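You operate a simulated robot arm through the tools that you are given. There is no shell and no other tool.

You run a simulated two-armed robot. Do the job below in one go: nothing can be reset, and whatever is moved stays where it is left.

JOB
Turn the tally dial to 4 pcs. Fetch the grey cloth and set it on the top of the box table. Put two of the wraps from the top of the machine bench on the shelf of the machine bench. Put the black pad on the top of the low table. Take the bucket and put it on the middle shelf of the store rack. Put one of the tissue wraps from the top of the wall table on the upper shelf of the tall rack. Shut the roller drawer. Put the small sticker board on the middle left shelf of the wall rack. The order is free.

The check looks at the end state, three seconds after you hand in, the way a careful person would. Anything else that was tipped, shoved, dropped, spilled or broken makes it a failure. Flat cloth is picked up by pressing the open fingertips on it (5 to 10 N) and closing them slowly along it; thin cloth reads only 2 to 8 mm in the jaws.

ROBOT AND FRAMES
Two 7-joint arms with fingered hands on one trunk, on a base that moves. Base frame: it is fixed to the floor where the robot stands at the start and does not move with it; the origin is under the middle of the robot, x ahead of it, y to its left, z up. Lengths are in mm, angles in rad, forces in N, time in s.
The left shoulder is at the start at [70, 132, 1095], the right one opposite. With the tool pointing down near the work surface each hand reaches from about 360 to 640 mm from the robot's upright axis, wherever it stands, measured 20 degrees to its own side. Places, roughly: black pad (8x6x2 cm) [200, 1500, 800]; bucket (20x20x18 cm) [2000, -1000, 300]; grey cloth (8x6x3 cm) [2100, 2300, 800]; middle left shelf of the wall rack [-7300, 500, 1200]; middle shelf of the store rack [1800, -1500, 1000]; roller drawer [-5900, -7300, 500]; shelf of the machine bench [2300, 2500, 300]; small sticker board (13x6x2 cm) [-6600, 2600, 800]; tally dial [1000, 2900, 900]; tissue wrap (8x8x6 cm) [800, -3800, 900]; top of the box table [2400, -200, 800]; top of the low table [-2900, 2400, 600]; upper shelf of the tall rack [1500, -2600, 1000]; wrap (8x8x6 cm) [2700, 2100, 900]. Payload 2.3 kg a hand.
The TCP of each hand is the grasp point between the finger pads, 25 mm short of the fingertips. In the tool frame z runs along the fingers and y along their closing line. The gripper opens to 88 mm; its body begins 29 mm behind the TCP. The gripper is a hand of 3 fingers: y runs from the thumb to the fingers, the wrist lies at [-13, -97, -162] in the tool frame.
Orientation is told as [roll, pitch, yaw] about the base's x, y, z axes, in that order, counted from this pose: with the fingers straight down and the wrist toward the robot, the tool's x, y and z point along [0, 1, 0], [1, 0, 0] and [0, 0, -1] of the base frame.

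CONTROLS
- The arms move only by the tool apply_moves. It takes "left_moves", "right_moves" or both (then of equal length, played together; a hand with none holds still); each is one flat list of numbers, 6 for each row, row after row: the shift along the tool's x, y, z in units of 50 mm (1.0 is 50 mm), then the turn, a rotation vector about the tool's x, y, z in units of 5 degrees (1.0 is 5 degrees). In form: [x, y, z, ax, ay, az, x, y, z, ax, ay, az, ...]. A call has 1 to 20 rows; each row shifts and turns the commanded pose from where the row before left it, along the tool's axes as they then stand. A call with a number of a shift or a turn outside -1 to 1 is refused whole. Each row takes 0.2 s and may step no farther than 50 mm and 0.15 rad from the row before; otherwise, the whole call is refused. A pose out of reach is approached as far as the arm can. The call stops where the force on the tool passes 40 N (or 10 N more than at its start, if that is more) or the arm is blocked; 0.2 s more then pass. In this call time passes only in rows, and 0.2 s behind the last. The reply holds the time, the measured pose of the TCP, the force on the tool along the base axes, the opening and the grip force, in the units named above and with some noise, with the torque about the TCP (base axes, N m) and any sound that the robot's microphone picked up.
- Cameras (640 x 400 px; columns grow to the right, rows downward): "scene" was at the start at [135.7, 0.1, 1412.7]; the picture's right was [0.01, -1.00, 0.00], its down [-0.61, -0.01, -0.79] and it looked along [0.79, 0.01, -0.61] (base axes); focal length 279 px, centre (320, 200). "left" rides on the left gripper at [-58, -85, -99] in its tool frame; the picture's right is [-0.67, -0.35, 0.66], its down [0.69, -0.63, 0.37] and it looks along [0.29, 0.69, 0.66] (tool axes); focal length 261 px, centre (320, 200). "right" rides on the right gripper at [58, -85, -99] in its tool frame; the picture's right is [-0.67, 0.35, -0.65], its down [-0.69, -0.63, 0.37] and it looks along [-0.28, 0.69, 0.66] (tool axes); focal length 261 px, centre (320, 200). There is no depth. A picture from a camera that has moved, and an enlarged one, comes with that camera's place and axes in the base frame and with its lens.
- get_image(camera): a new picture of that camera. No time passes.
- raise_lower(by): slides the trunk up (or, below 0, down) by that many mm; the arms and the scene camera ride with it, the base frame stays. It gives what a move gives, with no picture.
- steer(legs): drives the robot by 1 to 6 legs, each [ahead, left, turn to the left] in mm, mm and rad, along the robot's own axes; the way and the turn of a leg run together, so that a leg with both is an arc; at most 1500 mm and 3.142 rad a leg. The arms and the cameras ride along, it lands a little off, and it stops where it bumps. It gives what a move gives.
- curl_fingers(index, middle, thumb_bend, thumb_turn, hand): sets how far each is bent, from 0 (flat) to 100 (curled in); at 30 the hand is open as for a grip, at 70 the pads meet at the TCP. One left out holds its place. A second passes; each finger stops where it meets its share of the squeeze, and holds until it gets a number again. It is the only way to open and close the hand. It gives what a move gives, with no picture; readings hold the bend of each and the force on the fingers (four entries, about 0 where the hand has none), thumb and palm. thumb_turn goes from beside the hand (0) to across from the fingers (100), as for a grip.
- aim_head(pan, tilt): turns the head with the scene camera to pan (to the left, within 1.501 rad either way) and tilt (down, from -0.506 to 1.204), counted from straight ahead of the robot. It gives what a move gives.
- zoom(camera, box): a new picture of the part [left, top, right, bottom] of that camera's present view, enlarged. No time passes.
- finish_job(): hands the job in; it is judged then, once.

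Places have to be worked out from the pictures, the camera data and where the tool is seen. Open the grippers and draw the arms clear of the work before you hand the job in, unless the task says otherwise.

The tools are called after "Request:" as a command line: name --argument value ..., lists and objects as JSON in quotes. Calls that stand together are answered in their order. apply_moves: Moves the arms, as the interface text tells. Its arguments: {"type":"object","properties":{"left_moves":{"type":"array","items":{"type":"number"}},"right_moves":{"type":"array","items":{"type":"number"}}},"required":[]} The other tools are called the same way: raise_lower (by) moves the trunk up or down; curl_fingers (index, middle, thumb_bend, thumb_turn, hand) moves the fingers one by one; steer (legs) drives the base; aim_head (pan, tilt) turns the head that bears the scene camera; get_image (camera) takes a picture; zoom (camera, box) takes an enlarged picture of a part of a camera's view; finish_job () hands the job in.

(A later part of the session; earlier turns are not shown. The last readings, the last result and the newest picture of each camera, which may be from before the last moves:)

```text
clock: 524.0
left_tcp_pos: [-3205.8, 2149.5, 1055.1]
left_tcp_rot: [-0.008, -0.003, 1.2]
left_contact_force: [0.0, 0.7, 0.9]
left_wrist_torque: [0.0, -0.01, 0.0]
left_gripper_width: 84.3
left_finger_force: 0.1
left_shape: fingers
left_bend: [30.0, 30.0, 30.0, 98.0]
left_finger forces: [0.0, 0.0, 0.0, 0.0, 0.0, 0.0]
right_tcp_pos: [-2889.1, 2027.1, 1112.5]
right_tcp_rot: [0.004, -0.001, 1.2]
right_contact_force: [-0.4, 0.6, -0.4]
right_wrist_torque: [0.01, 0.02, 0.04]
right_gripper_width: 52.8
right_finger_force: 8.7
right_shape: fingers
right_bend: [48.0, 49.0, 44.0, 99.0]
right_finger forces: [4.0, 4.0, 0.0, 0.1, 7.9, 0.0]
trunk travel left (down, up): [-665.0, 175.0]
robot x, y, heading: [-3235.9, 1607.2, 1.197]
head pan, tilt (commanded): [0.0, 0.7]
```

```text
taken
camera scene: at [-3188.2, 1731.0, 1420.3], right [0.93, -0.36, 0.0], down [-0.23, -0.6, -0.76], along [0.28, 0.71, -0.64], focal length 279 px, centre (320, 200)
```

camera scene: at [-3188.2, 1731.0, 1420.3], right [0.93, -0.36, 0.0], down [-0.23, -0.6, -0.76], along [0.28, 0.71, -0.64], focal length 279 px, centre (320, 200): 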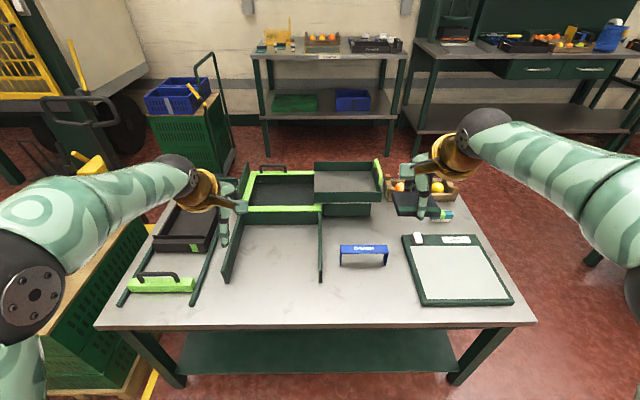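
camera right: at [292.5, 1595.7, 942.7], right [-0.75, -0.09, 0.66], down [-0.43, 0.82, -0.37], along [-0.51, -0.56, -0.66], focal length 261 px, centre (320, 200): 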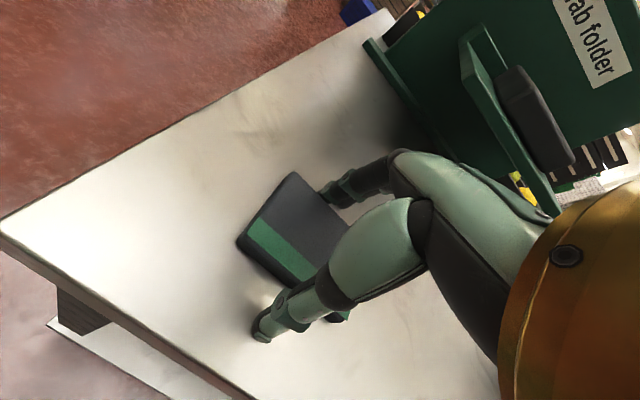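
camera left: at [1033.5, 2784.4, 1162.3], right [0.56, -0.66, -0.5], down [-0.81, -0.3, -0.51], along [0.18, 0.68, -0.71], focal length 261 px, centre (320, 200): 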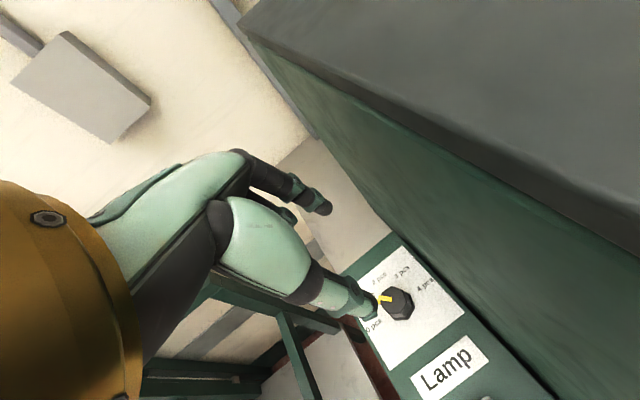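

From this side there is good free space in front of the blue stand and left of the scale. I raise the left hand and lower the right one by 150 mm, then roll 90 mm ahead.

Request:
apply_moves --left_moves '[0, 0, -0.75, 0, 0, 0, 0, 0, -0.75, 0, 0, 0, 0, 0, -0.75, 0, 0, 0, 0, 0, -0.75, 0, 0, 0]' --right_moves '[0, 0, 0.75, 0, 0, 0, 0, 0, 0.75, 0, 0, 0, 0, 0, 0.75, 0, 0, 0, 0, 0, 0.75, 0, 0, 0]'

Request:
steer --legs '[[88, 0, 0]]'

Request:
raise_lower --by -240

Request:
aim_head --pan -0.15 --tilt 0.75

Request:
get_image --camera "scene"

Request:
get_image --camera "right"

```text
clock: 525.0
left_tcp_pos: [-3207.0, 2150.6, 1204.3]
left_tcp_rot: [-0.005, 0.002, 1.198]
left_contact_force: [-0.5, -0.4, -0.6]
left_wrist_torque: [-0.01, 0.0, 0.01]
left_gripper_width: 84.5
left_finger_force: 0.1
left_shape: fingers
left_bend: [30.0, 30.0, 30.0, 98.0]
left_finger forces: [0.0, 0.0, 0.0, 0.0, 0.1, 0.1]
right_tcp_pos: [-2888.6, 2028.0, 961.7]
right_tcp_rot: [0.003, -0.001, 1.198]
right_contact_force: [0.3, -0.2, -0.2]
right_wrist_torque: [-0.03, 0.02, 0.03]
right_gripper_width: 52.6
right_finger_force: 8.0
right_shape: fingers
right_bend: [48.0, 49.0, 44.0, 99.0]
right_finger forces: [4.0, 3.8, 0.0, 0.0, 7.9, 0.1]
trunk travel left (down, up): [-665.0, 175.0]
robot x, y, heading: [-3239.0, 1606.2, 1.203]
head pan, tilt (commanded): [0.0, 0.7]
```

```text
clock: 526.1
left_tcp_pos: [-3176.9, 2227.1, 1208.4]
left_tcp_rot: [-0.006, -0.008, 1.199]
left_contact_force: [0.0, -0.8, 0.2]
left_wrist_torque: [0.0, -0.01, -0.01]
left_gripper_width: 84.4
left_finger_force: 0.1
left_shape: fingers
left_bend: [30.0, 30.0, 30.0, 98.0]
left_finger forces: [0.0, 0.0, 0.0, 0.0, 0.1, 0.1]
right_tcp_pos: [-2859.6, 2105.4, 965.7]
right_tcp_rot: [0.004, -0.003, 1.2]
right_contact_force: [0.5, 0.3, -1.2]
right_wrist_torque: [0.02, 0.0, 0.02]
right_gripper_width: 52.6
right_finger_force: 7.6
right_shape: fingers
right_bend: [48.0, 49.0, 44.0, 99.0]
right_finger forces: [4.0, 3.9, 0.1, 0.0, 7.9, 0.1]
trunk travel left (down, up): [-665.0, 175.0]
robot x, y, heading: [-3204.3, 1686.2, 1.2]
head pan, tilt (commanded): [0.0, 0.7]
```

```text
clock: 528.6
left_tcp_pos: [-3176.7, 2230.7, 966.5]
left_tcp_rot: [-0.008, -0.002, 1.2]
left_contact_force: [-1.0, -0.3, 0.0]
left_wrist_torque: [0.03, 0.01, -0.01]
left_gripper_width: 84.4
left_finger_force: 0.0
left_shape: fingers
left_bend: [30.0, 30.0, 30.0, 98.0]
left_finger forces: [0.0, 0.0, 0.1, 0.0, 0.0, 0.0]
right_tcp_pos: [-2858.6, 2107.8, 724.3]
right_tcp_rot: [0.003, 0.0, 1.198]
right_contact_force: [-0.3, 0.4, 0.0]
right_wrist_torque: [0.01, -0.03, 0.01]
right_gripper_width: 52.7
right_finger_force: 8.2
right_shape: fingers
right_bend: [48.0, 49.0, 44.0, 99.0]
right_finger forces: [4.0, 3.8, 0.0, 0.0, 7.9, 0.0]
trunk travel left (down, up): [-425.0, 415.0]
robot x, y, heading: [-3200.6, 1686.8, 1.197]
head pan, tilt (commanded): [0.0, 0.7]
```

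```text
clock: 529.3
left_tcp_pos: [-3175.7, 2229.9, 966.5]
left_tcp_rot: [-0.008, -0.002, 1.2]
left_contact_force: [0.7, 0.5, 0.6]
left_wrist_torque: [0.02, 0.0, 0.0]
left_gripper_width: 84.5
left_finger_force: 0.2
left_shape: fingers
left_bend: [30.0, 30.0, 30.0, 98.0]
left_finger forces: [0.1, 0.0, 0.0, 0.0, 0.1, 0.0]
right_tcp_pos: [-2858.1, 2107.4, 724.0]
right_tcp_rot: [0.002, -0.001, 1.199]
right_contact_force: [-1.0, 0.2, -0.7]
right_wrist_torque: [0.01, -0.01, 0.0]
right_gripper_width: 52.9
right_finger_force: 7.8
right_shape: fingers
right_bend: [48.0, 49.0, 44.0, 99.0]
right_finger forces: [4.0, 3.9, 0.1, 0.0, 7.9, 0.0]
trunk travel left (down, up): [-425.0, 415.0]
robot x, y, heading: [-3206.0, 1686.8, 1.196]
head pan, tilt (commanded): [-0.15, 0.75]
```

```text
taken
camera scene: at [-3146.3, 1804.7, 1176.1], right [0.87, -0.5, 0.0], down [-0.34, -0.59, -0.73], along [0.36, 0.63, -0.68], focal length 279 px, centre (320, 200)
```

scene: 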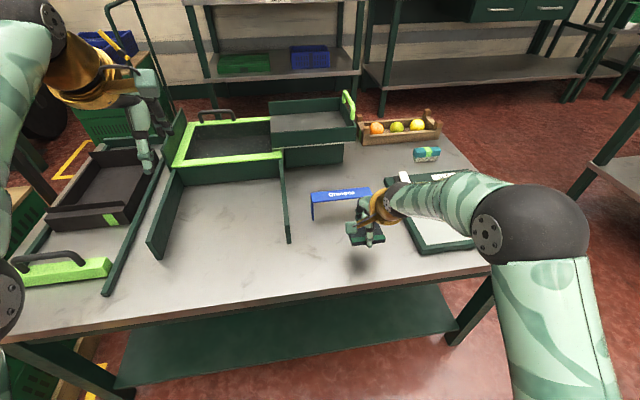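

```text
taken
camera right: at [-2943.1, 2051.2, 823.4], right [0.75, 0.08, 0.65], down [0.41, -0.83, -0.37], along [0.52, 0.54, -0.66], focal length 261 px, centre (320, 200)
```

right: 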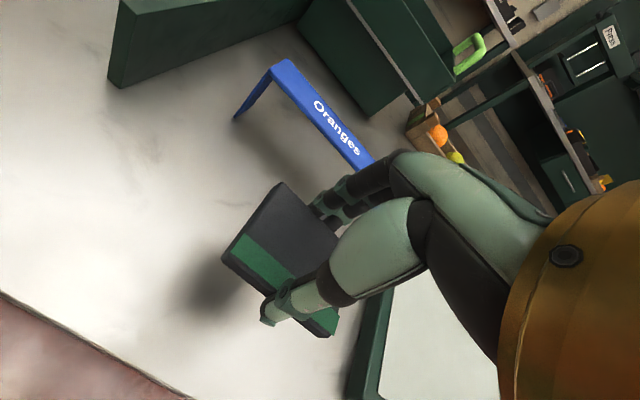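

The pad hangs over the free spot, about 80 mm from the edge, clear of the scale and the blue stand. I lower the trunk 70 mm and finish in small steps.

Request:
raise_lower --by -70

Request:
apply_moves --right_moves '[0, 0, 0.16, 0, 0, 0]'

Request:
apply_moves --right_moves '[0, 0, 0.1, 0, 0, 0]'

Request:
get_image --camera "right"

```text
clock: 530.3
left_tcp_pos: [-3175.9, 2231.5, 896.3]
left_tcp_rot: [-0.007, -0.002, 1.199]
left_contact_force: [0.6, 0.4, 0.0]
left_wrist_torque: [-0.01, -0.04, 0.02]
left_gripper_width: 84.6
left_finger_force: 0.1
left_shape: fingers
left_bend: [30.0, 30.0, 30.0, 98.0]
left_finger forces: [0.1, 0.0, 0.0, 0.1, 0.0, 0.0]
right_tcp_pos: [-2858.4, 2107.7, 654.5]
right_tcp_rot: [0.004, -0.001, 1.2]
right_contact_force: [-0.8, -0.6, -1.1]
right_wrist_torque: [0.0, -0.02, -0.01]
right_gripper_width: 52.8
right_finger_force: 8.0
right_shape: fingers
right_bend: [48.0, 49.0, 44.0, 99.0]
right_finger forces: [4.0, 3.8, 0.0, 0.1, 7.9, 0.1]
trunk travel left (down, up): [-355.0, 485.0]
robot x, y, heading: [-3200.8, 1688.4, 1.192]
head pan, tilt (commanded): [-0.15, 0.75]
```

```text
clock: 530.7
left_tcp_pos: [-3176.3, 2229.4, 897.2]
left_tcp_rot: [-0.008, -0.006, 1.2]
left_contact_force: [-0.4, 0.0, 0.0]
left_wrist_torque: [-0.03, 0.0, -0.04]
left_gripper_width: 84.5
left_finger_force: 0.1
left_shape: fingers
left_bend: [30.0, 30.0, 30.0, 98.0]
left_finger forces: [0.0, 0.0, 0.0, 0.0, 0.0, 0.1]
right_tcp_pos: [-2859.4, 2107.8, 649.7]
right_tcp_rot: [0.004, -0.009, 1.198]
right_contact_force: [1.7, 1.2, 11.9]
right_wrist_torque: [0.36, -0.28, 0.03]
right_gripper_width: 52.6
right_finger_force: 13.7
right_shape: fingers
right_bend: [48.0, 48.0, 44.0, 100.0]
right_finger forces: [4.7, 14.7, 0.0, 0.1, 7.8, 0.1]
trunk travel left (down, up): [-355.0, 485.0]
robot x, y, heading: [-3204.9, 1688.5, 1.197]
head pan, tilt (commanded): [-0.15, 0.75]
```

```text
clock: 531.1
left_tcp_pos: [-3178.3, 2226.7, 898.9]
left_tcp_rot: [-0.007, -0.008, 1.198]
left_contact_force: [0.0, 0.2, 0.5]
left_wrist_torque: [0.01, -0.02, 0.02]
left_gripper_width: 84.8
left_finger_force: 0.1
left_shape: fingers
left_bend: [30.0, 30.0, 30.0, 98.0]
left_finger forces: [0.1, 0.1, 0.0, 0.1, 0.1, 0.0]
right_tcp_pos: [-2860.0, 2108.1, 647.4]
right_tcp_rot: [0.003, -0.016, 1.198]
right_contact_force: [3.7, 3.2, 31.8]
right_wrist_torque: [0.8, -0.59, -0.06]
right_gripper_width: 52.7
right_finger_force: 20.8
right_shape: fingers
right_bend: [47.0, 45.0, 45.0, 100.0]
right_finger forces: [5.4, 28.9, 0.0, 0.0, 6.8, 0.1]
trunk travel left (down, up): [-355.0, 485.0]
robot x, y, heading: [-3203.0, 1687.2, 1.198]
head pan, tilt (commanded): [-0.15, 0.75]
```

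```text
taken
camera right: at [-2945.1, 2048.7, 745.9], right [0.75, 0.07, 0.66], down [0.41, -0.83, -0.38], along [0.52, 0.55, -0.65], focal length 261 px, centre (320, 200)
```

right: 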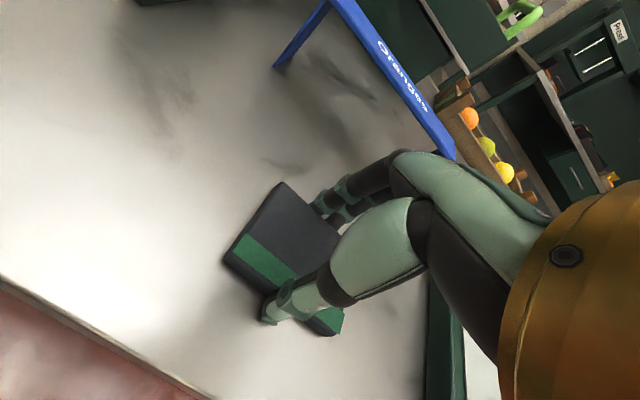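

The fingertips are on the table (32 N), so the pad is down. I relieve the pressure and open the hand in steps.

Request:
apply_moves --right_moves '[0, 0, -0.16, 0, 0, 0]'

Request:
curl_fingers --hand "right" --index 40 --middle 40 --thumb_bend 38

Request:
apply_moves --right_moves '[0, 0, -0.08, 0, 0, 0]'

Request:
curl_fingers --hand "right" --index 25 --middle 25 --thumb_bend 25

Request:
get_image --camera "right"

```text
clock: 531.5
left_tcp_pos: [-3177.3, 2229.2, 896.6]
left_tcp_rot: [-0.008, -0.003, 1.199]
left_contact_force: [0.7, 0.3, 1.4]
left_wrist_torque: [0.04, -0.02, 0.03]
left_gripper_width: 84.8
left_finger_force: 0.0
left_shape: fingers
left_bend: [30.0, 30.0, 30.0, 98.0]
left_finger forces: [0.1, 0.1, 0.0, 0.1, 0.0, 0.0]
right_tcp_pos: [-2859.4, 2106.4, 649.5]
right_tcp_rot: [0.003, 0.001, 1.2]
right_contact_force: [3.0, 2.3, 12.9]
right_wrist_torque: [0.45, -0.35, 0.02]
right_gripper_width: 52.7
right_finger_force: 13.0
right_shape: fingers
right_bend: [47.0, 46.0, 45.0, 100.0]
right_finger forces: [5.1, 14.7, 0.0, 0.0, 6.9, 0.0]
trunk travel left (down, up): [-355.0, 485.0]
robot x, y, heading: [-3203.2, 1687.4, 1.197]
head pan, tilt (commanded): [-0.15, 0.75]
```

```text
clock: 532.5
left_tcp_pos: [-3175.6, 2230.8, 895.6]
left_tcp_rot: [-0.008, -0.001, 1.2]
left_contact_force: [-0.3, -0.5, -1.3]
left_wrist_torque: [0.02, -0.01, -0.01]
left_gripper_width: 84.5
left_finger_force: 0.0
left_shape: fingers
left_bend: [30.0, 30.0, 30.0, 98.0]
left_finger forces: [0.0, 0.1, 0.0, 0.1, 0.0, 0.0]
right_tcp_pos: [-2859.4, 2107.3, 647.9]
right_tcp_rot: [0.003, -0.001, 1.199]
right_contact_force: [0.1, -0.2, 0.8]
right_wrist_torque: [-0.03, 0.03, -0.02]
right_gripper_width: 65.0
right_finger_force: 0.1
right_shape: fingers
right_bend: [40.0, 40.0, 38.0, 99.0]
right_finger forces: [0.0, 0.0, 0.0, 0.1, 0.1, 0.0]
trunk travel left (down, up): [-355.0, 485.0]
robot x, y, heading: [-3205.3, 1682.3, 1.195]
head pan, tilt (commanded): [-0.15, 0.75]
```

```text
clock: 532.9
left_tcp_pos: [-3175.7, 2230.5, 896.2]
left_tcp_rot: [-0.006, -0.001, 1.199]
left_contact_force: [-0.3, -0.4, -0.3]
left_wrist_torque: [-0.03, -0.01, -0.01]
left_gripper_width: 84.7
left_finger_force: 0.1
left_shape: fingers
left_bend: [30.0, 30.0, 30.0, 98.0]
left_finger forces: [0.0, 0.0, 0.0, 0.0, 0.1, 0.0]
right_tcp_pos: [-2857.6, 2108.8, 652.5]
right_tcp_rot: [0.003, -0.003, 1.198]
right_contact_force: [-0.2, 0.5, 0.4]
right_wrist_torque: [-0.01, 0.01, 0.01]
right_gripper_width: 65.3
right_finger_force: 0.0
right_shape: fingers
right_bend: [40.0, 40.0, 38.0, 99.0]
right_finger forces: [0.1, 0.0, 0.0, 0.1, 0.0, 0.1]
trunk travel left (down, up): [-355.0, 485.0]
robot x, y, heading: [-3205.9, 1686.6, 1.199]
head pan, tilt (commanded): [-0.15, 0.75]
```

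```text
clock: 533.9
left_tcp_pos: [-3176.4, 2229.2, 895.7]
left_tcp_rot: [-0.007, -0.001, 1.199]
left_contact_force: [0.3, 0.0, -0.9]
left_wrist_torque: [-0.01, 0.01, -0.02]
left_gripper_width: 84.7
left_finger_force: 0.1
left_shape: fingers
left_bend: [30.0, 30.0, 30.0, 98.0]
left_finger forces: [0.0, 0.0, 0.1, 0.0, 0.0, 0.0]
right_tcp_pos: [-2857.9, 2108.3, 652.3]
right_tcp_rot: [0.003, -0.001, 1.198]
right_contact_force: [0.3, 0.1, 0.3]
right_wrist_torque: [0.0, 0.0, 0.01]
right_gripper_width: 94.1
right_finger_force: 0.0
right_shape: fingers
right_bend: [25.0, 25.0, 25.0, 97.0]
right_finger forces: [0.0, 0.0, 0.1, 0.0, 0.0, 0.0]
trunk travel left (down, up): [-355.0, 485.0]
robot x, y, heading: [-3206.1, 1687.0, 1.202]
head pan, tilt (commanded): [-0.15, 0.75]
```

```text
taken
camera right: at [-2943.1, 2051.1, 752.3], right [0.75, 0.08, 0.65], down [0.41, -0.83, -0.37], along [0.52, 0.54, -0.66], focal length 261 px, centre (320, 200)
```

right: 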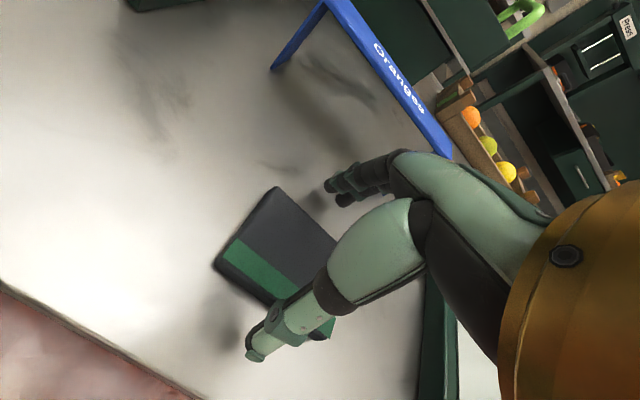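

The pad lies on the low table. I raise the hands and back away, then look ahead toward the sticker board's area.

Request:
raise_lower --by 300

Request:
steer --legs '[[-300, 0, 0]]'

Request:
aim_head --pan 0.0 --tilt 0.6

Request:
get_image --camera "scene"

Request:
aim_head --pan 1.4 --tilt 0.15

Request:
get_image --camera "scene"

```text
clock: 536.9
left_tcp_pos: [-3176.0, 2230.1, 1196.4]
left_tcp_rot: [-0.006, -0.003, 1.2]
left_contact_force: [-0.7, 0.0, -0.2]
left_wrist_torque: [-0.01, 0.0, 0.01]
left_gripper_width: 84.7
left_finger_force: 0.1
left_shape: fingers
left_bend: [30.0, 30.0, 30.0, 98.0]
left_finger forces: [0.1, 0.0, 0.0, 0.1, 0.0, 0.1]
right_tcp_pos: [-2858.4, 2108.5, 952.3]
right_tcp_rot: [0.003, -0.001, 1.199]
right_contact_force: [0.3, 0.3, -0.1]
right_wrist_torque: [-0.04, 0.03, 0.01]
right_gripper_width: 93.8
right_finger_force: 0.1
right_shape: fingers
right_bend: [25.0, 25.0, 25.0, 97.0]
right_finger forces: [0.1, 0.1, 0.0, 0.1, 0.0, 0.0]
trunk travel left (down, up): [-655.0, 185.0]
robot x, y, heading: [-3202.1, 1685.8, 1.201]
head pan, tilt (commanded): [-0.15, 0.75]
```

```text
clock: 539.0
left_tcp_pos: [-3284.6, 1954.0, 1194.8]
left_tcp_rot: [-0.007, 0.001, 1.2]
left_contact_force: [1.2, 0.0, -1.5]
left_wrist_torque: [-0.02, -0.02, 0.0]
left_gripper_width: 84.5
left_finger_force: 0.1
left_shape: fingers
left_bend: [30.0, 30.0, 30.0, 98.0]
left_finger forces: [0.0, 0.0, 0.1, 0.0, 0.0, 0.0]
right_tcp_pos: [-2968.1, 1831.2, 951.2]
right_tcp_rot: [0.004, 0.001, 1.201]
right_contact_force: [-0.4, 0.5, 0.0]
right_wrist_torque: [0.01, 0.01, 0.01]
right_gripper_width: 94.1
right_finger_force: 0.1
right_shape: fingers
right_bend: [25.0, 25.0, 25.0, 97.0]
right_finger forces: [0.0, 0.0, 0.0, 0.0, 0.0, 0.0]
trunk travel left (down, up): [-655.0, 185.0]
robot x, y, heading: [-3312.9, 1406.9, 1.198]
head pan, tilt (commanded): [-0.15, 0.75]
```

```text
clock: 539.7
left_tcp_pos: [-3285.0, 1950.9, 1196.6]
left_tcp_rot: [-0.005, -0.001, 1.202]
left_contact_force: [0.2, -0.5, -0.1]
left_wrist_torque: [-0.02, 0.0, -0.01]
left_gripper_width: 84.6
left_finger_force: 0.1
left_shape: fingers
left_bend: [30.0, 30.0, 30.0, 98.0]
left_finger forces: [0.0, 0.0, 0.0, 0.0, 0.0, 0.0]
right_tcp_pos: [-2967.9, 1831.0, 952.5]
right_tcp_rot: [0.004, -0.003, 1.201]
right_contact_force: [-0.4, 0.0, 0.0]
right_wrist_torque: [0.02, 0.01, 0.0]
right_gripper_width: 93.9
right_finger_force: 0.0
right_shape: fingers
right_bend: [25.0, 25.0, 25.0, 97.0]
right_finger forces: [0.1, 0.1, 0.1, 0.1, 0.1, 0.0]
trunk travel left (down, up): [-655.0, 185.0]
robot x, y, heading: [-3314.9, 1412.2, 1.198]
head pan, tilt (commanded): [0.0, 0.6]
```

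```text
taken
camera scene: at [-3264.0, 1536.4, 1419.0], right [0.93, -0.36, 0.0], down [-0.2, -0.53, -0.82], along [0.3, 0.77, -0.57], focal length 279 px, centre (320, 200)
```

scene: 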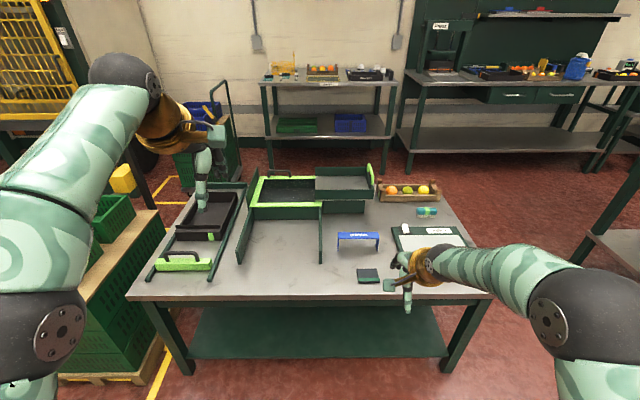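

```text
clock: 541.2
left_tcp_pos: [-3285.2, 1952.4, 1197.5]
left_tcp_rot: [-0.006, -0.002, 1.2]
left_contact_force: [0.3, -0.2, 0.1]
left_wrist_torque: [0.0, -0.02, -0.02]
left_gripper_width: 84.6
left_finger_force: 0.1
left_shape: fingers
left_bend: [30.0, 30.0, 30.0, 98.0]
left_finger forces: [0.0, 0.0, 0.0, 0.0, 0.0, 0.0]
right_tcp_pos: [-2966.7, 1830.8, 953.2]
right_tcp_rot: [0.005, 0.0, 1.2]
right_contact_force: [0.2, 0.2, 0.3]
right_wrist_torque: [0.0, -0.04, 0.0]
right_gripper_width: 94.1
right_finger_force: 0.1
right_shape: fingers
right_bend: [25.0, 25.0, 25.0, 97.0]
right_finger forces: [0.1, 0.0, 0.1, 0.0, 0.0, 0.1]
trunk travel left (down, up): [-655.0, 185.0]
robot x, y, heading: [-3313.8, 1406.2, 1.196]
head pan, tilt (commanded): [1.4, 0.15]
```

```text
taken
camera scene: at [-3375.3, 1502.2, 1460.5], right [0.52, 0.86, 0.0], down [0.13, -0.08, -0.99], along [-0.85, 0.51, -0.15], focal length 279 px, centre (320, 200)
```

scene: 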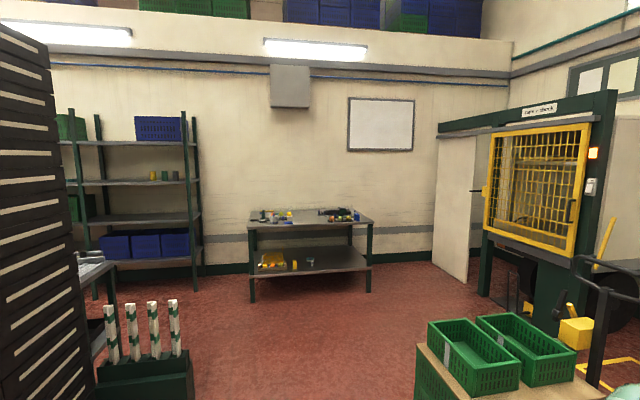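

The pad lies well in the free area. The sticker board's table is against the far wall and the wall rack is to its left; I turn and drive across the open floor toward that table.

Request:
steer --legs '[[0, 0, 1.62], [1300, 0, 0], [1200, 0, 0]]'

Request:
aim_head --pan 0.0 --tilt 0.4

Request:
get_image --camera "scene"

```text
clock: 557.4
left_tcp_pos: [-6240.0, 2192.1, 1196.9]
left_tcp_rot: [-0.007, -0.001, 2.822]
left_contact_force: [-0.6, 0.2, 0.0]
left_wrist_torque: [0.0, -0.03, -0.02]
left_gripper_width: 84.3
left_finger_force: 0.0
left_shape: fingers
left_bend: [30.0, 30.0, 30.0, 98.0]
left_finger forces: [0.0, 0.1, 0.0, 0.0, 0.0, 0.0]
right_tcp_pos: [-6134.9, 2515.9, 952.9]
right_tcp_rot: [0.004, -0.001, 2.823]
right_contact_force: [0.7, -0.9, -0.1]
right_wrist_torque: [0.0, -0.01, 0.0]
right_gripper_width: 93.9
right_finger_force: 0.1
right_shape: fingers
right_bend: [25.0, 25.0, 25.0, 97.0]
right_finger forces: [0.1, 0.0, 0.0, 0.0, 0.0, 0.1]
trunk travel left (down, up): [-655.0, 185.0]
robot x, y, heading: [-5694.3, 2192.4, 2.822]
head pan, tilt (commanded): [1.4, 0.15]
```

```text
clock: 558.9
left_tcp_pos: [-6240.6, 2192.7, 1197.1]
left_tcp_rot: [-0.009, -0.001, 2.825]
left_contact_force: [-0.6, -0.6, -0.2]
left_wrist_torque: [-0.03, 0.0, 0.04]
left_gripper_width: 84.7
left_finger_force: 0.0
left_shape: fingers
left_bend: [30.0, 30.0, 30.0, 98.0]
left_finger forces: [0.0, 0.0, 0.0, 0.0, 0.0, 0.0]
right_tcp_pos: [-6135.8, 2516.8, 952.4]
right_tcp_rot: [0.003, 0.001, 2.823]
right_contact_force: [-0.5, 0.0, -0.5]
right_wrist_torque: [0.02, 0.02, -0.01]
right_gripper_width: 94.1
right_finger_force: 0.1
right_shape: fingers
right_bend: [25.0, 25.0, 25.0, 97.0]
right_finger forces: [0.1, 0.1, 0.0, 0.0, 0.0, 0.0]
trunk travel left (down, up): [-655.0, 185.0]
robot x, y, heading: [-5695.9, 2195.8, 2.821]
head pan, tilt (commanded): [0.0, 0.4]
```

```text
taken
camera scene: at [-5832.4, 2237.3, 1437.2], right [0.31, 0.95, 0.0], down [0.37, -0.12, -0.92], along [-0.88, 0.29, -0.39], focal length 279 px, centre (320, 200)
```

scene: 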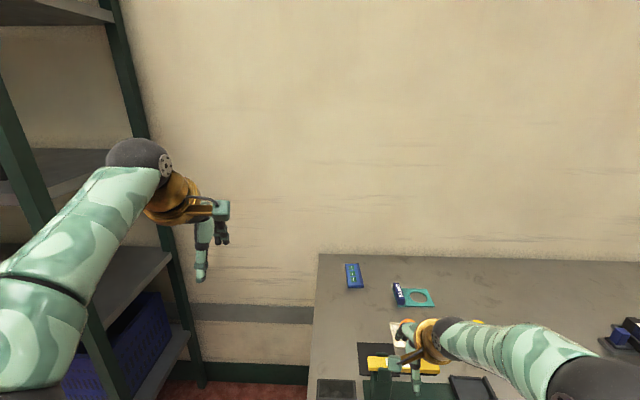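

I'm already close to the table, with the right hand over it. I back off 300 mm, raise the right hand, and look at what lies on the table.

Request:
steer --legs '[[-350, 0, 0]]'

Request:
apply_moves --right_moves '[0, 0, -0.8, 0, 0, 0, 0, 0, -0.8, 0, 0, 0, 0, 0, -0.8, 0, 0, 0, 0, 0, -0.8, 0, 0, 0]'

Request:
aim_head --pan -0.1 --tilt 0.55

Request:
get_image --camera "scene"

```text
clock: 561.2
left_tcp_pos: [-5912.3, 2086.0, 1195.8]
left_tcp_rot: [-0.005, 0.0, 2.822]
left_contact_force: [0.5, -0.7, 0.5]
left_wrist_torque: [0.01, 0.01, 0.03]
left_gripper_width: 84.4
left_finger_force: 0.0
left_shape: fingers
left_bend: [30.0, 30.0, 30.0, 98.0]
left_finger forces: [0.0, 0.1, 0.0, 0.0, 0.1, 0.1]
right_tcp_pos: [-5807.6, 2407.7, 951.1]
right_tcp_rot: [0.005, 0.0, 2.823]
right_contact_force: [-0.5, 0.9, 0.2]
right_wrist_torque: [0.0, -0.03, 0.0]
right_gripper_width: 94.1
right_finger_force: 0.1
right_shape: fingers
right_bend: [25.0, 25.0, 25.0, 97.0]
right_finger forces: [0.1, 0.0, 0.1, 0.1, 0.1, 0.1]
trunk travel left (down, up): [-655.0, 185.0]
robot x, y, heading: [-5366.7, 2086.1, 2.826]
head pan, tilt (commanded): [0.0, 0.4]
```

```text
clock: 562.2
left_tcp_pos: [-5911.0, 2084.6, 1196.0]
left_tcp_rot: [-0.007, -0.001, 2.824]
left_contact_force: [0.7, 0.4, -0.7]
left_wrist_torque: [0.0, 0.0, 0.04]
left_gripper_width: 84.5
left_finger_force: 0.1
left_shape: fingers
left_bend: [30.0, 30.0, 30.0, 98.0]
left_finger forces: [0.0, 0.0, 0.0, 0.0, 0.0, 0.0]
right_tcp_pos: [-5805.0, 2408.8, 1114.4]
right_tcp_rot: [0.004, 0.001, 2.825]
right_contact_force: [-0.2, -0.3, -0.7]
right_wrist_torque: [0.01, 0.02, 0.0]
right_gripper_width: 93.9
right_finger_force: 0.1
right_shape: fingers
right_bend: [25.0, 25.0, 25.0, 97.0]
right_finger forces: [0.1, 0.0, 0.0, 0.0, 0.0, 0.0]
trunk travel left (down, up): [-655.0, 185.0]
robot x, y, heading: [-5369.4, 2084.8, 2.821]
head pan, tilt (commanded): [0.0, 0.4]
```

```text
clock: 562.9
left_tcp_pos: [-5911.1, 2085.1, 1196.1]
left_tcp_rot: [-0.007, 0.0, 2.823]
left_contact_force: [0.0, 0.7, 0.2]
left_wrist_torque: [0.04, 0.01, -0.03]
left_gripper_width: 84.7
left_finger_force: 0.1
left_shape: fingers
left_bend: [30.0, 30.0, 30.0, 98.0]
left_finger forces: [0.0, 0.0, 0.1, 0.1, 0.0, 0.1]
right_tcp_pos: [-5807.2, 2409.1, 1113.6]
right_tcp_rot: [0.003, -0.001, 2.824]
right_contact_force: [0.3, 0.0, -0.6]
right_wrist_torque: [0.01, 0.03, -0.02]
right_gripper_width: 94.2
right_finger_force: 0.1
right_shape: fingers
right_bend: [25.0, 25.0, 25.0, 97.0]
right_finger forces: [0.1, 0.0, 0.0, 0.0, 0.0, 0.1]
trunk travel left (down, up): [-655.0, 185.0]
robot x, y, heading: [-5369.8, 2088.7, 2.826]
head pan, tilt (commanded): [-0.099, 0.55]
```

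```text
taken
camera scene: at [-5497.6, 2137.1, 1423.5], right [0.4, 0.91, 0.0], down [0.48, -0.21, -0.85], along [-0.78, 0.34, -0.52], focal length 279 px, centre (320, 200)
```

scene: 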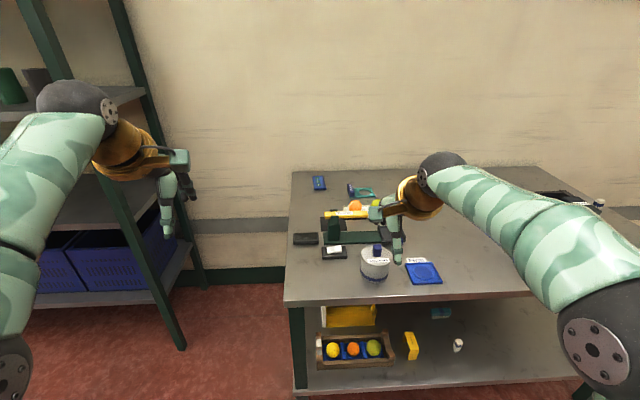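

Many small things lie on this table. I zoom in to identify the small sticker board.

Request:
zoom --camera "scene" --box '[280, 165, 440, 290]'

Request:
zoom --camera "scene" --box '[290, 168, 390, 220]'

Request:
get_image --camera "right"

```text
3.20 times, centred on (360, 228) of scene
camera zoom: at [-5497.6, 2137.1, 1423.5], right [0.4, 0.91, 0.0], down [0.48, -0.21, -0.85], along [-0.78, 0.34, -0.52], focal length 894 px, centre (192, 112)
```

zoom: 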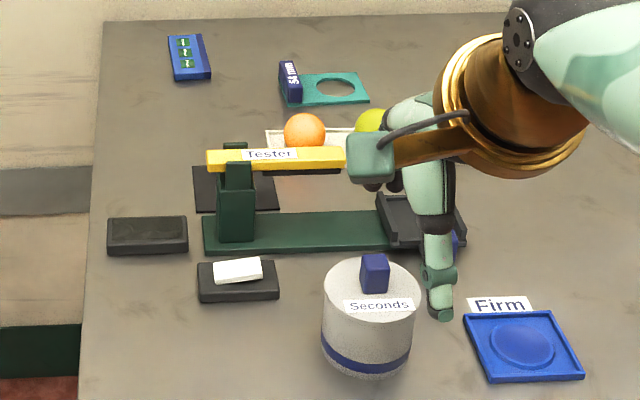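

```text
6.40 times, centred on (340, 194) of scene
camera zoom: at [-5497.6, 2137.1, 1423.5], right [0.4, 0.91, 0.0], down [0.48, -0.21, -0.85], along [-0.78, 0.34, -0.52], focal length 1788 px, centre (192, 238)
```

zoom: 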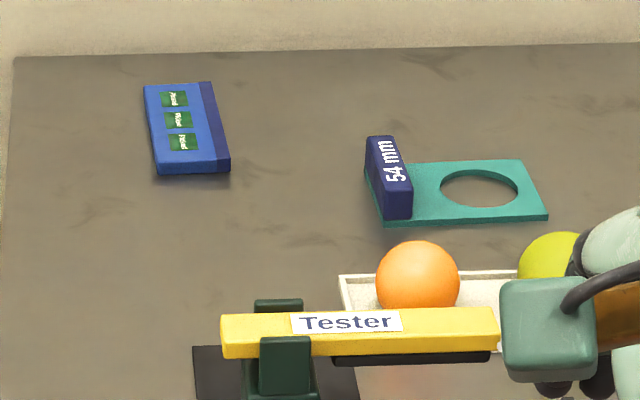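

```text
taken
camera right: at [-5743.8, 2328.9, 1213.0], right [-0.12, 0.75, 0.65], down [0.81, 0.45, -0.37], along [-0.57, 0.49, -0.66], focal length 261 px, centre (320, 200)
```

right: 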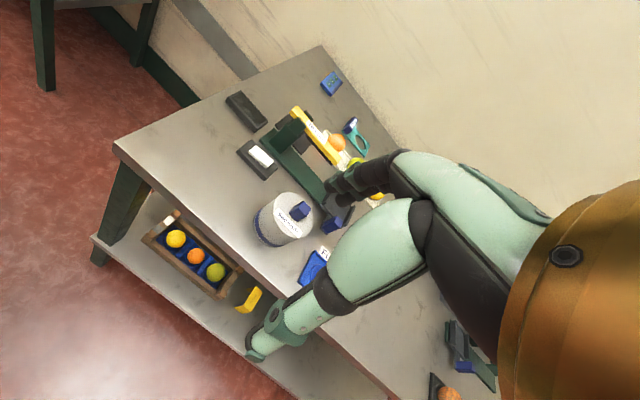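

The small sticker board is the blue one with green labels at the table's back-left corner, near [-6536,2595]. It is too deep to reach from the front, so I'll come at it from the gap on the left of the table: I strafe left, go ahead, and turn right.

Request:
steer --legs '[[0, 330, 0], [470, 0, 0], [0, 0, -1.135]]'

Request:
aim_head --pan 0.35 --tilt 0.6

Request:
get_image --camera "scene"

```text
clock: 570.3
left_tcp_pos: [-6156.5, 2408.9, 1195.1]
left_tcp_rot: [-0.006, -0.002, 1.702]
left_contact_force: [0.3, 1.4, -0.4]
left_wrist_torque: [0.02, 0.01, 0.02]
left_gripper_width: 84.4
left_finger_force: 0.1
left_shape: fingers
left_bend: [30.0, 30.0, 30.0, 98.0]
left_finger forces: [0.0, 0.0, 0.0, 0.0, 0.1, 0.0]
right_tcp_pos: [-5818.2, 2454.6, 1114.5]
right_tcp_rot: [0.003, 0.001, 1.702]
right_contact_force: [-0.4, -0.3, -1.0]
right_wrist_torque: [-0.05, 0.01, 0.02]
right_gripper_width: 94.2
right_finger_force: 0.1
right_shape: fingers
right_bend: [25.0, 25.0, 25.0, 97.0]
right_finger forces: [0.0, 0.0, 0.1, 0.0, 0.0, 0.0]
trunk travel left (down, up): [-655.0, 185.0]
robot x, y, heading: [-5918.7, 1919.7, 1.704]
head pan, tilt (commanded): [-0.099, 0.55]
```

```text
clock: 571.2
left_tcp_pos: [-6154.8, 2410.0, 1196.4]
left_tcp_rot: [-0.008, -0.003, 1.703]
left_contact_force: [-0.8, 0.4, -0.9]
left_wrist_torque: [0.0, 0.0, -0.02]
left_gripper_width: 84.5
left_finger_force: 0.0
left_shape: fingers
left_bend: [30.0, 30.0, 30.0, 98.0]
left_finger forces: [0.0, 0.0, 0.0, 0.0, 0.0, 0.0]
right_tcp_pos: [-5817.7, 2455.8, 1113.6]
right_tcp_rot: [0.002, 0.0, 1.702]
right_contact_force: [0.4, 0.1, 0.6]
right_wrist_torque: [-0.01, 0.03, -0.01]
right_gripper_width: 94.2
right_finger_force: 0.0
right_shape: fingers
right_bend: [25.0, 25.0, 25.0, 97.0]
right_finger forces: [0.0, 0.0, 0.0, 0.0, 0.1, 0.0]
trunk travel left (down, up): [-655.0, 185.0]
robot x, y, heading: [-5917.1, 1918.6, 1.701]
head pan, tilt (commanded): [0.351, 0.6]
```

```text
taken
camera scene: at [-5966.7, 2046.6, 1419.0], right [0.89, 0.46, 0.0], down [0.26, -0.5, -0.82], along [-0.38, 0.73, -0.57], focal length 279 px, centre (320, 200)
```

scene: 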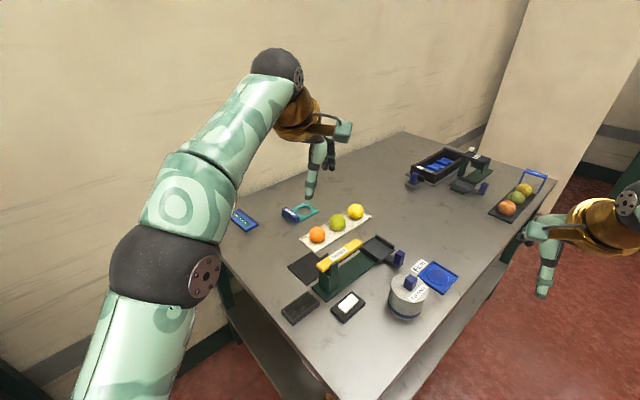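

The board is clearly visible left of the hand. I move diagonally into the stance by the table's left side, in two steps, checking the wall clearance.

Request:
steer --legs '[[110, 180, 0]]'

Request:
steer --legs '[[105, 160, 0]]'

Request:
aim_head --pan 0.4 --tilt 0.75

Request:
get_image --camera "scene"

Request:
get_image --camera "left"

```text
clock: 572.9
left_tcp_pos: [-6345.7, 2495.1, 1196.3]
left_tcp_rot: [-0.004, -0.001, 1.702]
left_contact_force: [0.5, 0.3, 0.6]
left_wrist_torque: [-0.06, 0.01, 0.02]
left_gripper_width: 84.4
left_finger_force: 0.1
left_shape: fingers
left_bend: [30.0, 30.0, 30.0, 98.0]
left_finger forces: [0.0, 0.0, 0.1, 0.1, 0.1, 0.0]
right_tcp_pos: [-6008.9, 2540.9, 1112.9]
right_tcp_rot: [0.006, -0.001, 1.702]
right_contact_force: [-0.5, -0.1, -0.4]
right_wrist_torque: [-0.03, 0.01, 0.01]
right_gripper_width: 94.3
right_finger_force: 0.0
right_shape: fingers
right_bend: [25.0, 25.0, 25.0, 97.0]
right_finger forces: [0.0, 0.0, 0.0, 0.1, 0.0, 0.0]
trunk travel left (down, up): [-655.0, 185.0]
robot x, y, heading: [-6111.4, 2001.2, 1.702]
head pan, tilt (commanded): [0.351, 0.6]
```

```text
clock: 574.4
left_tcp_pos: [-6518.1, 2578.3, 1198.0]
left_tcp_rot: [-0.005, -0.004, 1.699]
left_contact_force: [-0.3, -0.1, -0.3]
left_wrist_torque: [0.0, 0.01, 0.0]
left_gripper_width: 84.1
left_finger_force: 0.0
left_shape: fingers
left_bend: [30.0, 30.0, 30.0, 98.0]
left_finger forces: [0.1, 0.0, 0.1, 0.0, 0.0, 0.0]
right_tcp_pos: [-6180.4, 2624.5, 1114.5]
right_tcp_rot: [0.004, -0.002, 1.701]
right_contact_force: [-0.1, 0.3, -1.0]
right_wrist_torque: [-0.01, 0.01, -0.04]
right_gripper_width: 93.9
right_finger_force: 0.0
right_shape: fingers
right_bend: [25.0, 25.0, 25.0, 97.0]
right_finger forces: [0.0, 0.0, 0.0, 0.0, 0.0, 0.0]
trunk travel left (down, up): [-655.0, 185.0]
robot x, y, heading: [-6285.1, 2085.1, 1.697]
head pan, tilt (commanded): [0.351, 0.6]
```

```text
clock: 575.1
left_tcp_pos: [-6520.0, 2579.4, 1196.6]
left_tcp_rot: [-0.006, -0.002, 1.699]
left_contact_force: [0.8, -0.3, -0.3]
left_wrist_torque: [-0.01, -0.01, -0.04]
left_gripper_width: 84.1
left_finger_force: 0.0
left_shape: fingers
left_bend: [30.0, 30.0, 30.0, 98.0]
left_finger forces: [0.1, 0.1, 0.0, 0.1, 0.0, 0.0]
right_tcp_pos: [-6183.3, 2625.0, 1113.9]
right_tcp_rot: [0.003, 0.0, 1.698]
right_contact_force: [-0.2, -0.3, -0.1]
right_wrist_torque: [-0.02, 0.0, -0.04]
right_gripper_width: 94.0
right_finger_force: 0.1
right_shape: fingers
right_bend: [25.0, 25.0, 25.0, 97.0]
right_finger forces: [0.0, 0.0, 0.1, 0.0, 0.0, 0.0]
trunk travel left (down, up): [-655.0, 185.0]
robot x, y, heading: [-6284.9, 2087.6, 1.705]
head pan, tilt (commanded): [0.4, 0.75]
```

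```text
taken
camera scene: at [-6334.0, 2209.4, 1406.1], right [0.86, 0.5, 0.0], down [0.34, -0.59, -0.73], along [-0.37, 0.63, -0.68], focal length 279 px, centre (320, 200)
```

scene: 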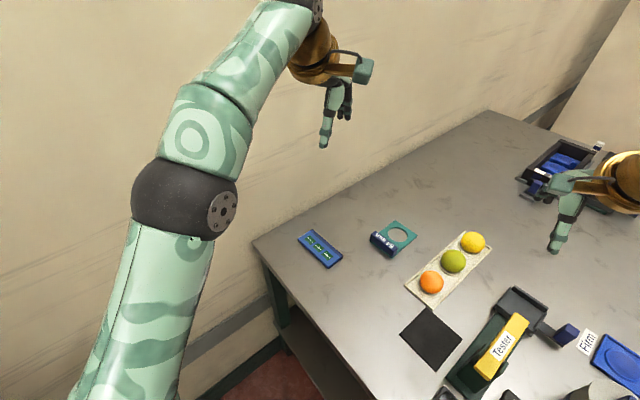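

```text
taken
camera left: at [-6453.8, 2501.1, 1295.5], right [0.71, -0.26, -0.65], down [-0.6, -0.71, -0.37], along [-0.37, 0.65, -0.66], focal length 261 px, centre (320, 200)
```

left: 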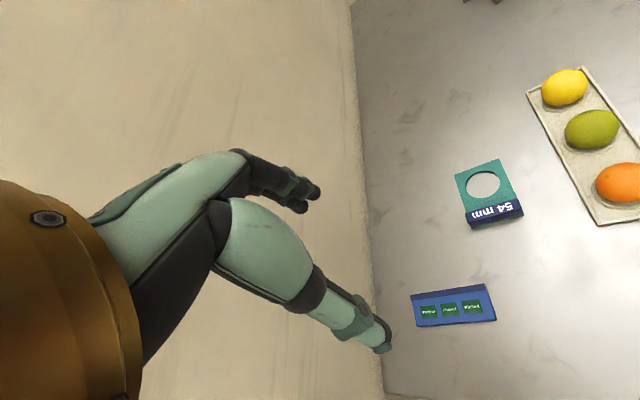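

Both cameras put the board's centre at [-6560,2595], top z≈819, its long side along the depth. I turn the left hand 30° clockwise to close across its width and shift it over the board, still high.

Request:
apply_moves --left_moves '[0, 0, 0, 0, 0, 1, 0, 0, 0, 0, 0, 1, 0, 0, 0, 0, 0, 1, 0, 0, 0, 0, 0, 1, 0, 0, 0, 0, 0, 1, 0, 0, 0, 0, 0, 1, 0.31, 0, 0, 0, 0, 0.07, 0.31, 0, 0, 0, 0, 0]'

Request:
raise_lower --by -120

Request:
apply_moves --left_moves '[0, 0, 0.75, 0, 0, 0, 0, 0, 0.75, 0, 0, 0, 0, 0, 0.75, 0, 0, 0]'

Request:
get_image --camera "left"

Request:
get_image --camera "scene"

```text
clock: 576.9
left_tcp_pos: [-6540.3, 2567.8, 1177.7]
left_tcp_rot: [-0.006, -0.002, 1.169]
left_contact_force: [-0.3, 0.2, 1.1]
left_wrist_torque: [0.02, -0.03, 0.01]
left_gripper_width: 84.6
left_finger_force: 0.0
left_shape: fingers
left_bend: [30.0, 30.0, 30.0, 98.0]
left_finger forces: [0.0, 0.1, 0.0, 0.0, 0.1, 0.1]
left hand out of reach, approached as far as the arm can: row 4, 5, 6, 7, 8
right_tcp_pos: [-6183.1, 2625.0, 1114.2]
right_tcp_rot: [0.004, 0.0, 1.7]
right_contact_force: [1.1, -0.3, -0.6]
right_wrist_torque: [0.02, 0.0, 0.0]
right_gripper_width: 94.1
right_finger_force: 0.0
right_shape: fingers
right_bend: [25.0, 25.0, 25.0, 97.0]
right_finger forces: [0.1, 0.1, 0.1, 0.1, 0.1, 0.0]
trunk travel left (down, up): [-655.0, 185.0]
robot x, y, heading: [-6284.9, 2088.4, 1.701]
head pan, tilt (commanded): [0.4, 0.75]
```

```text
clock: 578.4
left_tcp_pos: [-6539.4, 2567.9, 1059.2]
left_tcp_rot: [-0.004, -0.006, 1.17]
left_contact_force: [-0.2, -0.6, -0.4]
left_wrist_torque: [0.0, -0.04, 0.0]
left_gripper_width: 84.8
left_finger_force: 0.0
left_shape: fingers
left_bend: [30.0, 30.0, 30.0, 98.0]
left_finger forces: [0.0, 0.0, 0.0, 0.1, 0.1, 0.0]
right_tcp_pos: [-6182.9, 2624.5, 993.4]
right_tcp_rot: [0.003, -0.003, 1.7]
right_contact_force: [0.1, 0.3, 0.3]
right_wrist_torque: [0.0, 0.0, 0.0]
right_gripper_width: 93.8
right_finger_force: 0.0
right_shape: fingers
right_bend: [25.0, 25.0, 25.0, 97.0]
right_finger forces: [0.0, 0.0, 0.0, 0.0, 0.0, 0.0]
trunk travel left (down, up): [-535.0, 305.0]
robot x, y, heading: [-6282.3, 2084.8, 1.701]
head pan, tilt (commanded): [0.4, 0.75]
```

```text
clock: 579.2
left_tcp_pos: [-6539.0, 2568.5, 946.3]
left_tcp_rot: [-0.003, -0.006, 1.168]
left_contact_force: [0.4, -0.5, 0.1]
left_wrist_torque: [-0.01, 0.0, -0.03]
left_gripper_width: 84.4
left_finger_force: 0.0
left_shape: fingers
left_bend: [30.0, 30.0, 30.0, 98.0]
left_finger forces: [0.0, 0.1, 0.0, 0.0, 0.0, 0.0]
right_tcp_pos: [-6182.7, 2624.5, 993.7]
right_tcp_rot: [0.003, 0.0, 1.7]
right_contact_force: [0.4, 0.1, 1.0]
right_wrist_torque: [0.0, 0.02, -0.02]
right_gripper_width: 94.1
right_finger_force: 0.1
right_shape: fingers
right_bend: [25.0, 25.0, 25.0, 97.0]
right_finger forces: [0.1, 0.0, 0.0, 0.0, 0.0, 0.1]
trunk travel left (down, up): [-535.0, 305.0]
robot x, y, heading: [-6287.7, 2085.9, 1.706]
head pan, tilt (commanded): [0.4, 0.75]
```

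```text
taken
camera left: at [-6520.7, 2466.3, 1044.9], right [0.48, -0.58, -0.65], down [-0.88, -0.31, -0.37], along [0.01, 0.75, -0.66], focal length 261 px, centre (320, 200)
```

left: 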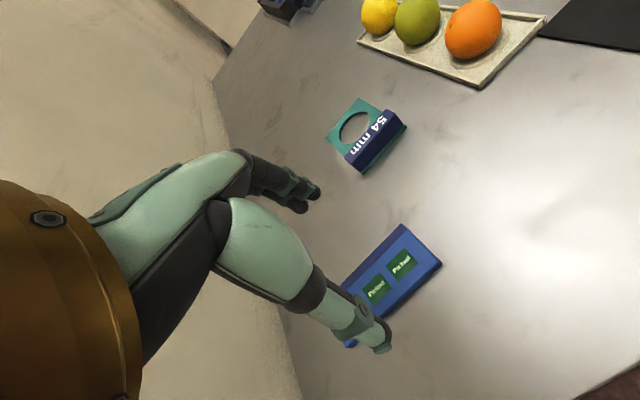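

```text
taken
camera scene: at [-6334.1, 2209.6, 1286.1], right [0.86, 0.5, 0.0], down [0.34, -0.59, -0.73], along [-0.37, 0.63, -0.68], focal length 279 px, centre (320, 200)
```

scene: 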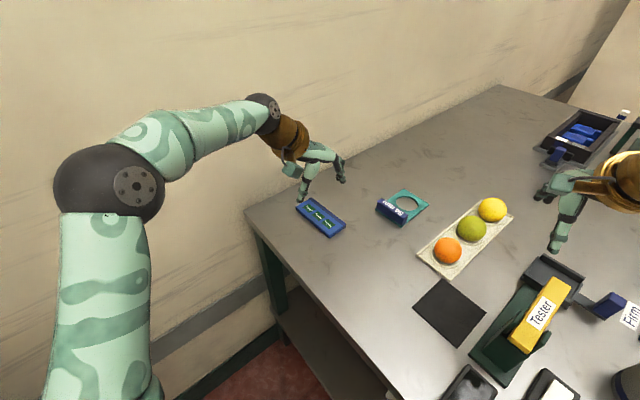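

The hand is level above the board and the elbow still has clearance from the wall. I zoom both views to refine the board's position.

Request:
zoom --camera "scene" --box '[270, 160, 370, 240]'

Request:
zoom --camera "left" --box '[290, 210, 460, 370]'

```text
5.00 times, centred on (320, 200) of scene
camera zoom: at [-6334.1, 2209.6, 1286.1], right [0.86, 0.5, 0.0], down [0.34, -0.59, -0.73], along [-0.37, 0.63, -0.68], focal length 1397 px, centre (320, 200)
```

zoom: 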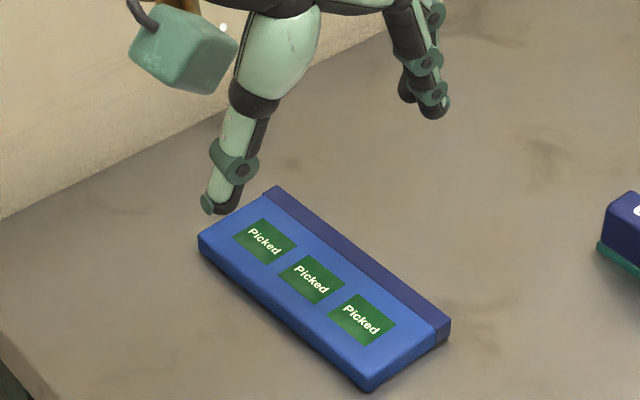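

```text
2.50 times, centred on (375, 290) of left
camera zoom: at [-6520.7, 2466.3, 1044.9], right [0.48, -0.58, -0.65], down [-0.88, -0.31, -0.37], along [0.01, 0.75, -0.66], focal length 652 px, centre (182, -25)
```

zoom: 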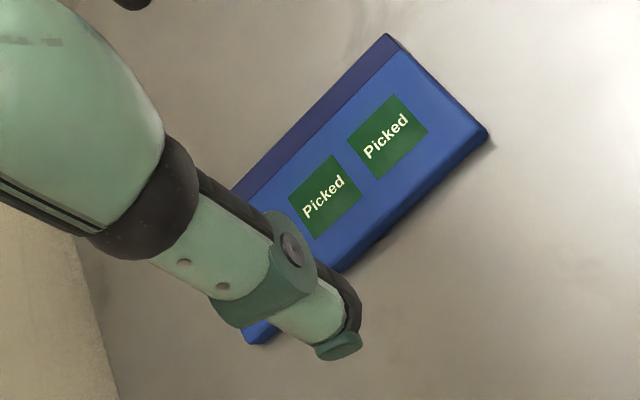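

Board centre is about [-6560,2592]. I spread the fingers, shift 14 mm toward it, and go down 85 mm to just above the board.

Request:
curl_fingers --hand "left" --index 15 --middle 15 --thumb_bend 15

Request:
apply_moves --left_moves '[0.2, 0.29, 0, 0, 0, 0, 0, 0, 0.7, 0, 0, 0, 0, 0, 0.7, 0, 0, 0]'

Request:
zoom --camera "scene" --box '[260, 150, 380, 240]'

Request:
get_image --camera "left"

```text
clock: 580.2
left_tcp_pos: [-6539.5, 2568.9, 945.7]
left_tcp_rot: [-0.007, -0.007, 1.17]
left_contact_force: [0.3, -0.1, 0.4]
left_wrist_torque: [0.01, 0.03, -0.01]
left_gripper_width: 112.4
left_finger_force: 0.1
left_shape: fingers
left_bend: [15.0, 15.0, 15.0, 96.0]
left_finger forces: [0.0, 0.0, 0.0, 0.0, 0.1, 0.0]
right_tcp_pos: [-6183.0, 2625.1, 993.7]
right_tcp_rot: [0.002, 0.001, 1.7]
right_contact_force: [0.7, -0.1, 0.0]
right_wrist_torque: [-0.03, 0.02, 0.01]
right_gripper_width: 93.9
right_finger_force: 0.1
right_shape: fingers
right_bend: [25.0, 25.0, 25.0, 97.0]
right_finger forces: [0.1, 0.0, 0.0, 0.1, 0.0, 0.0]
trunk travel left (down, up): [-535.0, 305.0]
robot x, y, heading: [-6281.6, 2087.6, 1.701]
head pan, tilt (commanded): [0.4, 0.75]
```

```text
clock: 581.0
left_tcp_pos: [-6542.3, 2586.7, 874.4]
left_tcp_rot: [-0.003, -0.004, 1.172]
left_contact_force: [0.4, -0.6, 0.1]
left_wrist_torque: [-0.03, -0.02, -0.01]
left_gripper_width: 112.3
left_finger_force: 0.1
left_shape: fingers
left_bend: [15.0, 15.0, 15.0, 96.0]
left_finger forces: [0.0, 0.1, 0.1, 0.0, 0.0, 0.0]
right_tcp_pos: [-6183.0, 2625.5, 993.6]
right_tcp_rot: [0.003, -0.002, 1.701]
right_contact_force: [0.3, -0.7, -0.5]
right_wrist_torque: [-0.01, 0.0, -0.02]
right_gripper_width: 94.0
right_finger_force: 0.1
right_shape: fingers
right_bend: [25.0, 25.0, 25.0, 97.0]
right_finger forces: [0.1, 0.1, 0.0, 0.0, 0.1, 0.0]
trunk travel left (down, up): [-535.0, 305.0]
robot x, y, heading: [-6281.7, 2089.0, 1.7]
head pan, tilt (commanded): [0.4, 0.75]
```

```text
4.44 times, centred on (320, 195) of scene
camera zoom: at [-6334.1, 2209.8, 1286.0], right [0.86, 0.5, 0.0], down [0.34, -0.59, -0.73], along [-0.37, 0.63, -0.68], focal length 1242 px, centre (320, 222)
```

zoom: 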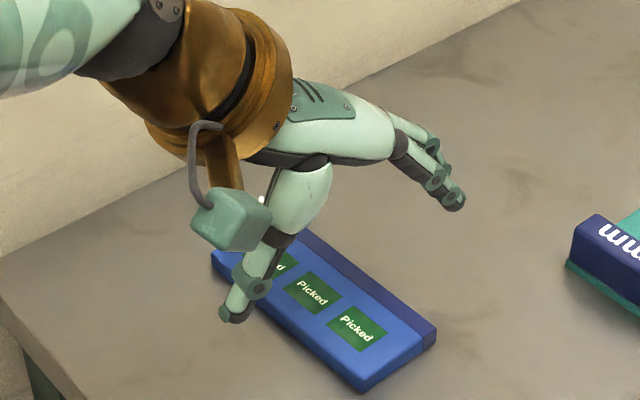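

```text
taken
camera left: at [-6524.1, 2483.9, 974.4], right [0.48, -0.58, -0.65], down [-0.88, -0.31, -0.37], along [0.01, 0.75, -0.66], focal length 261 px, centre (320, 200)
```

left: 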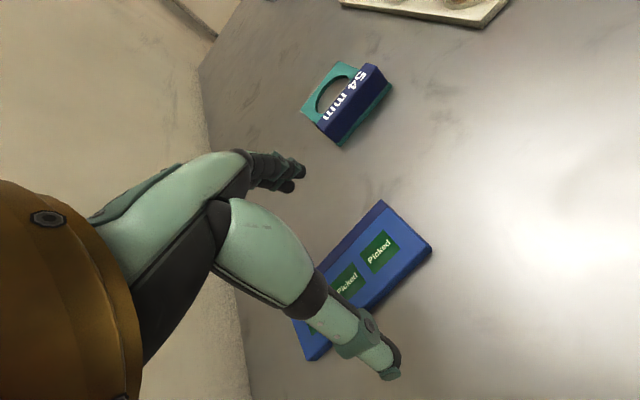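

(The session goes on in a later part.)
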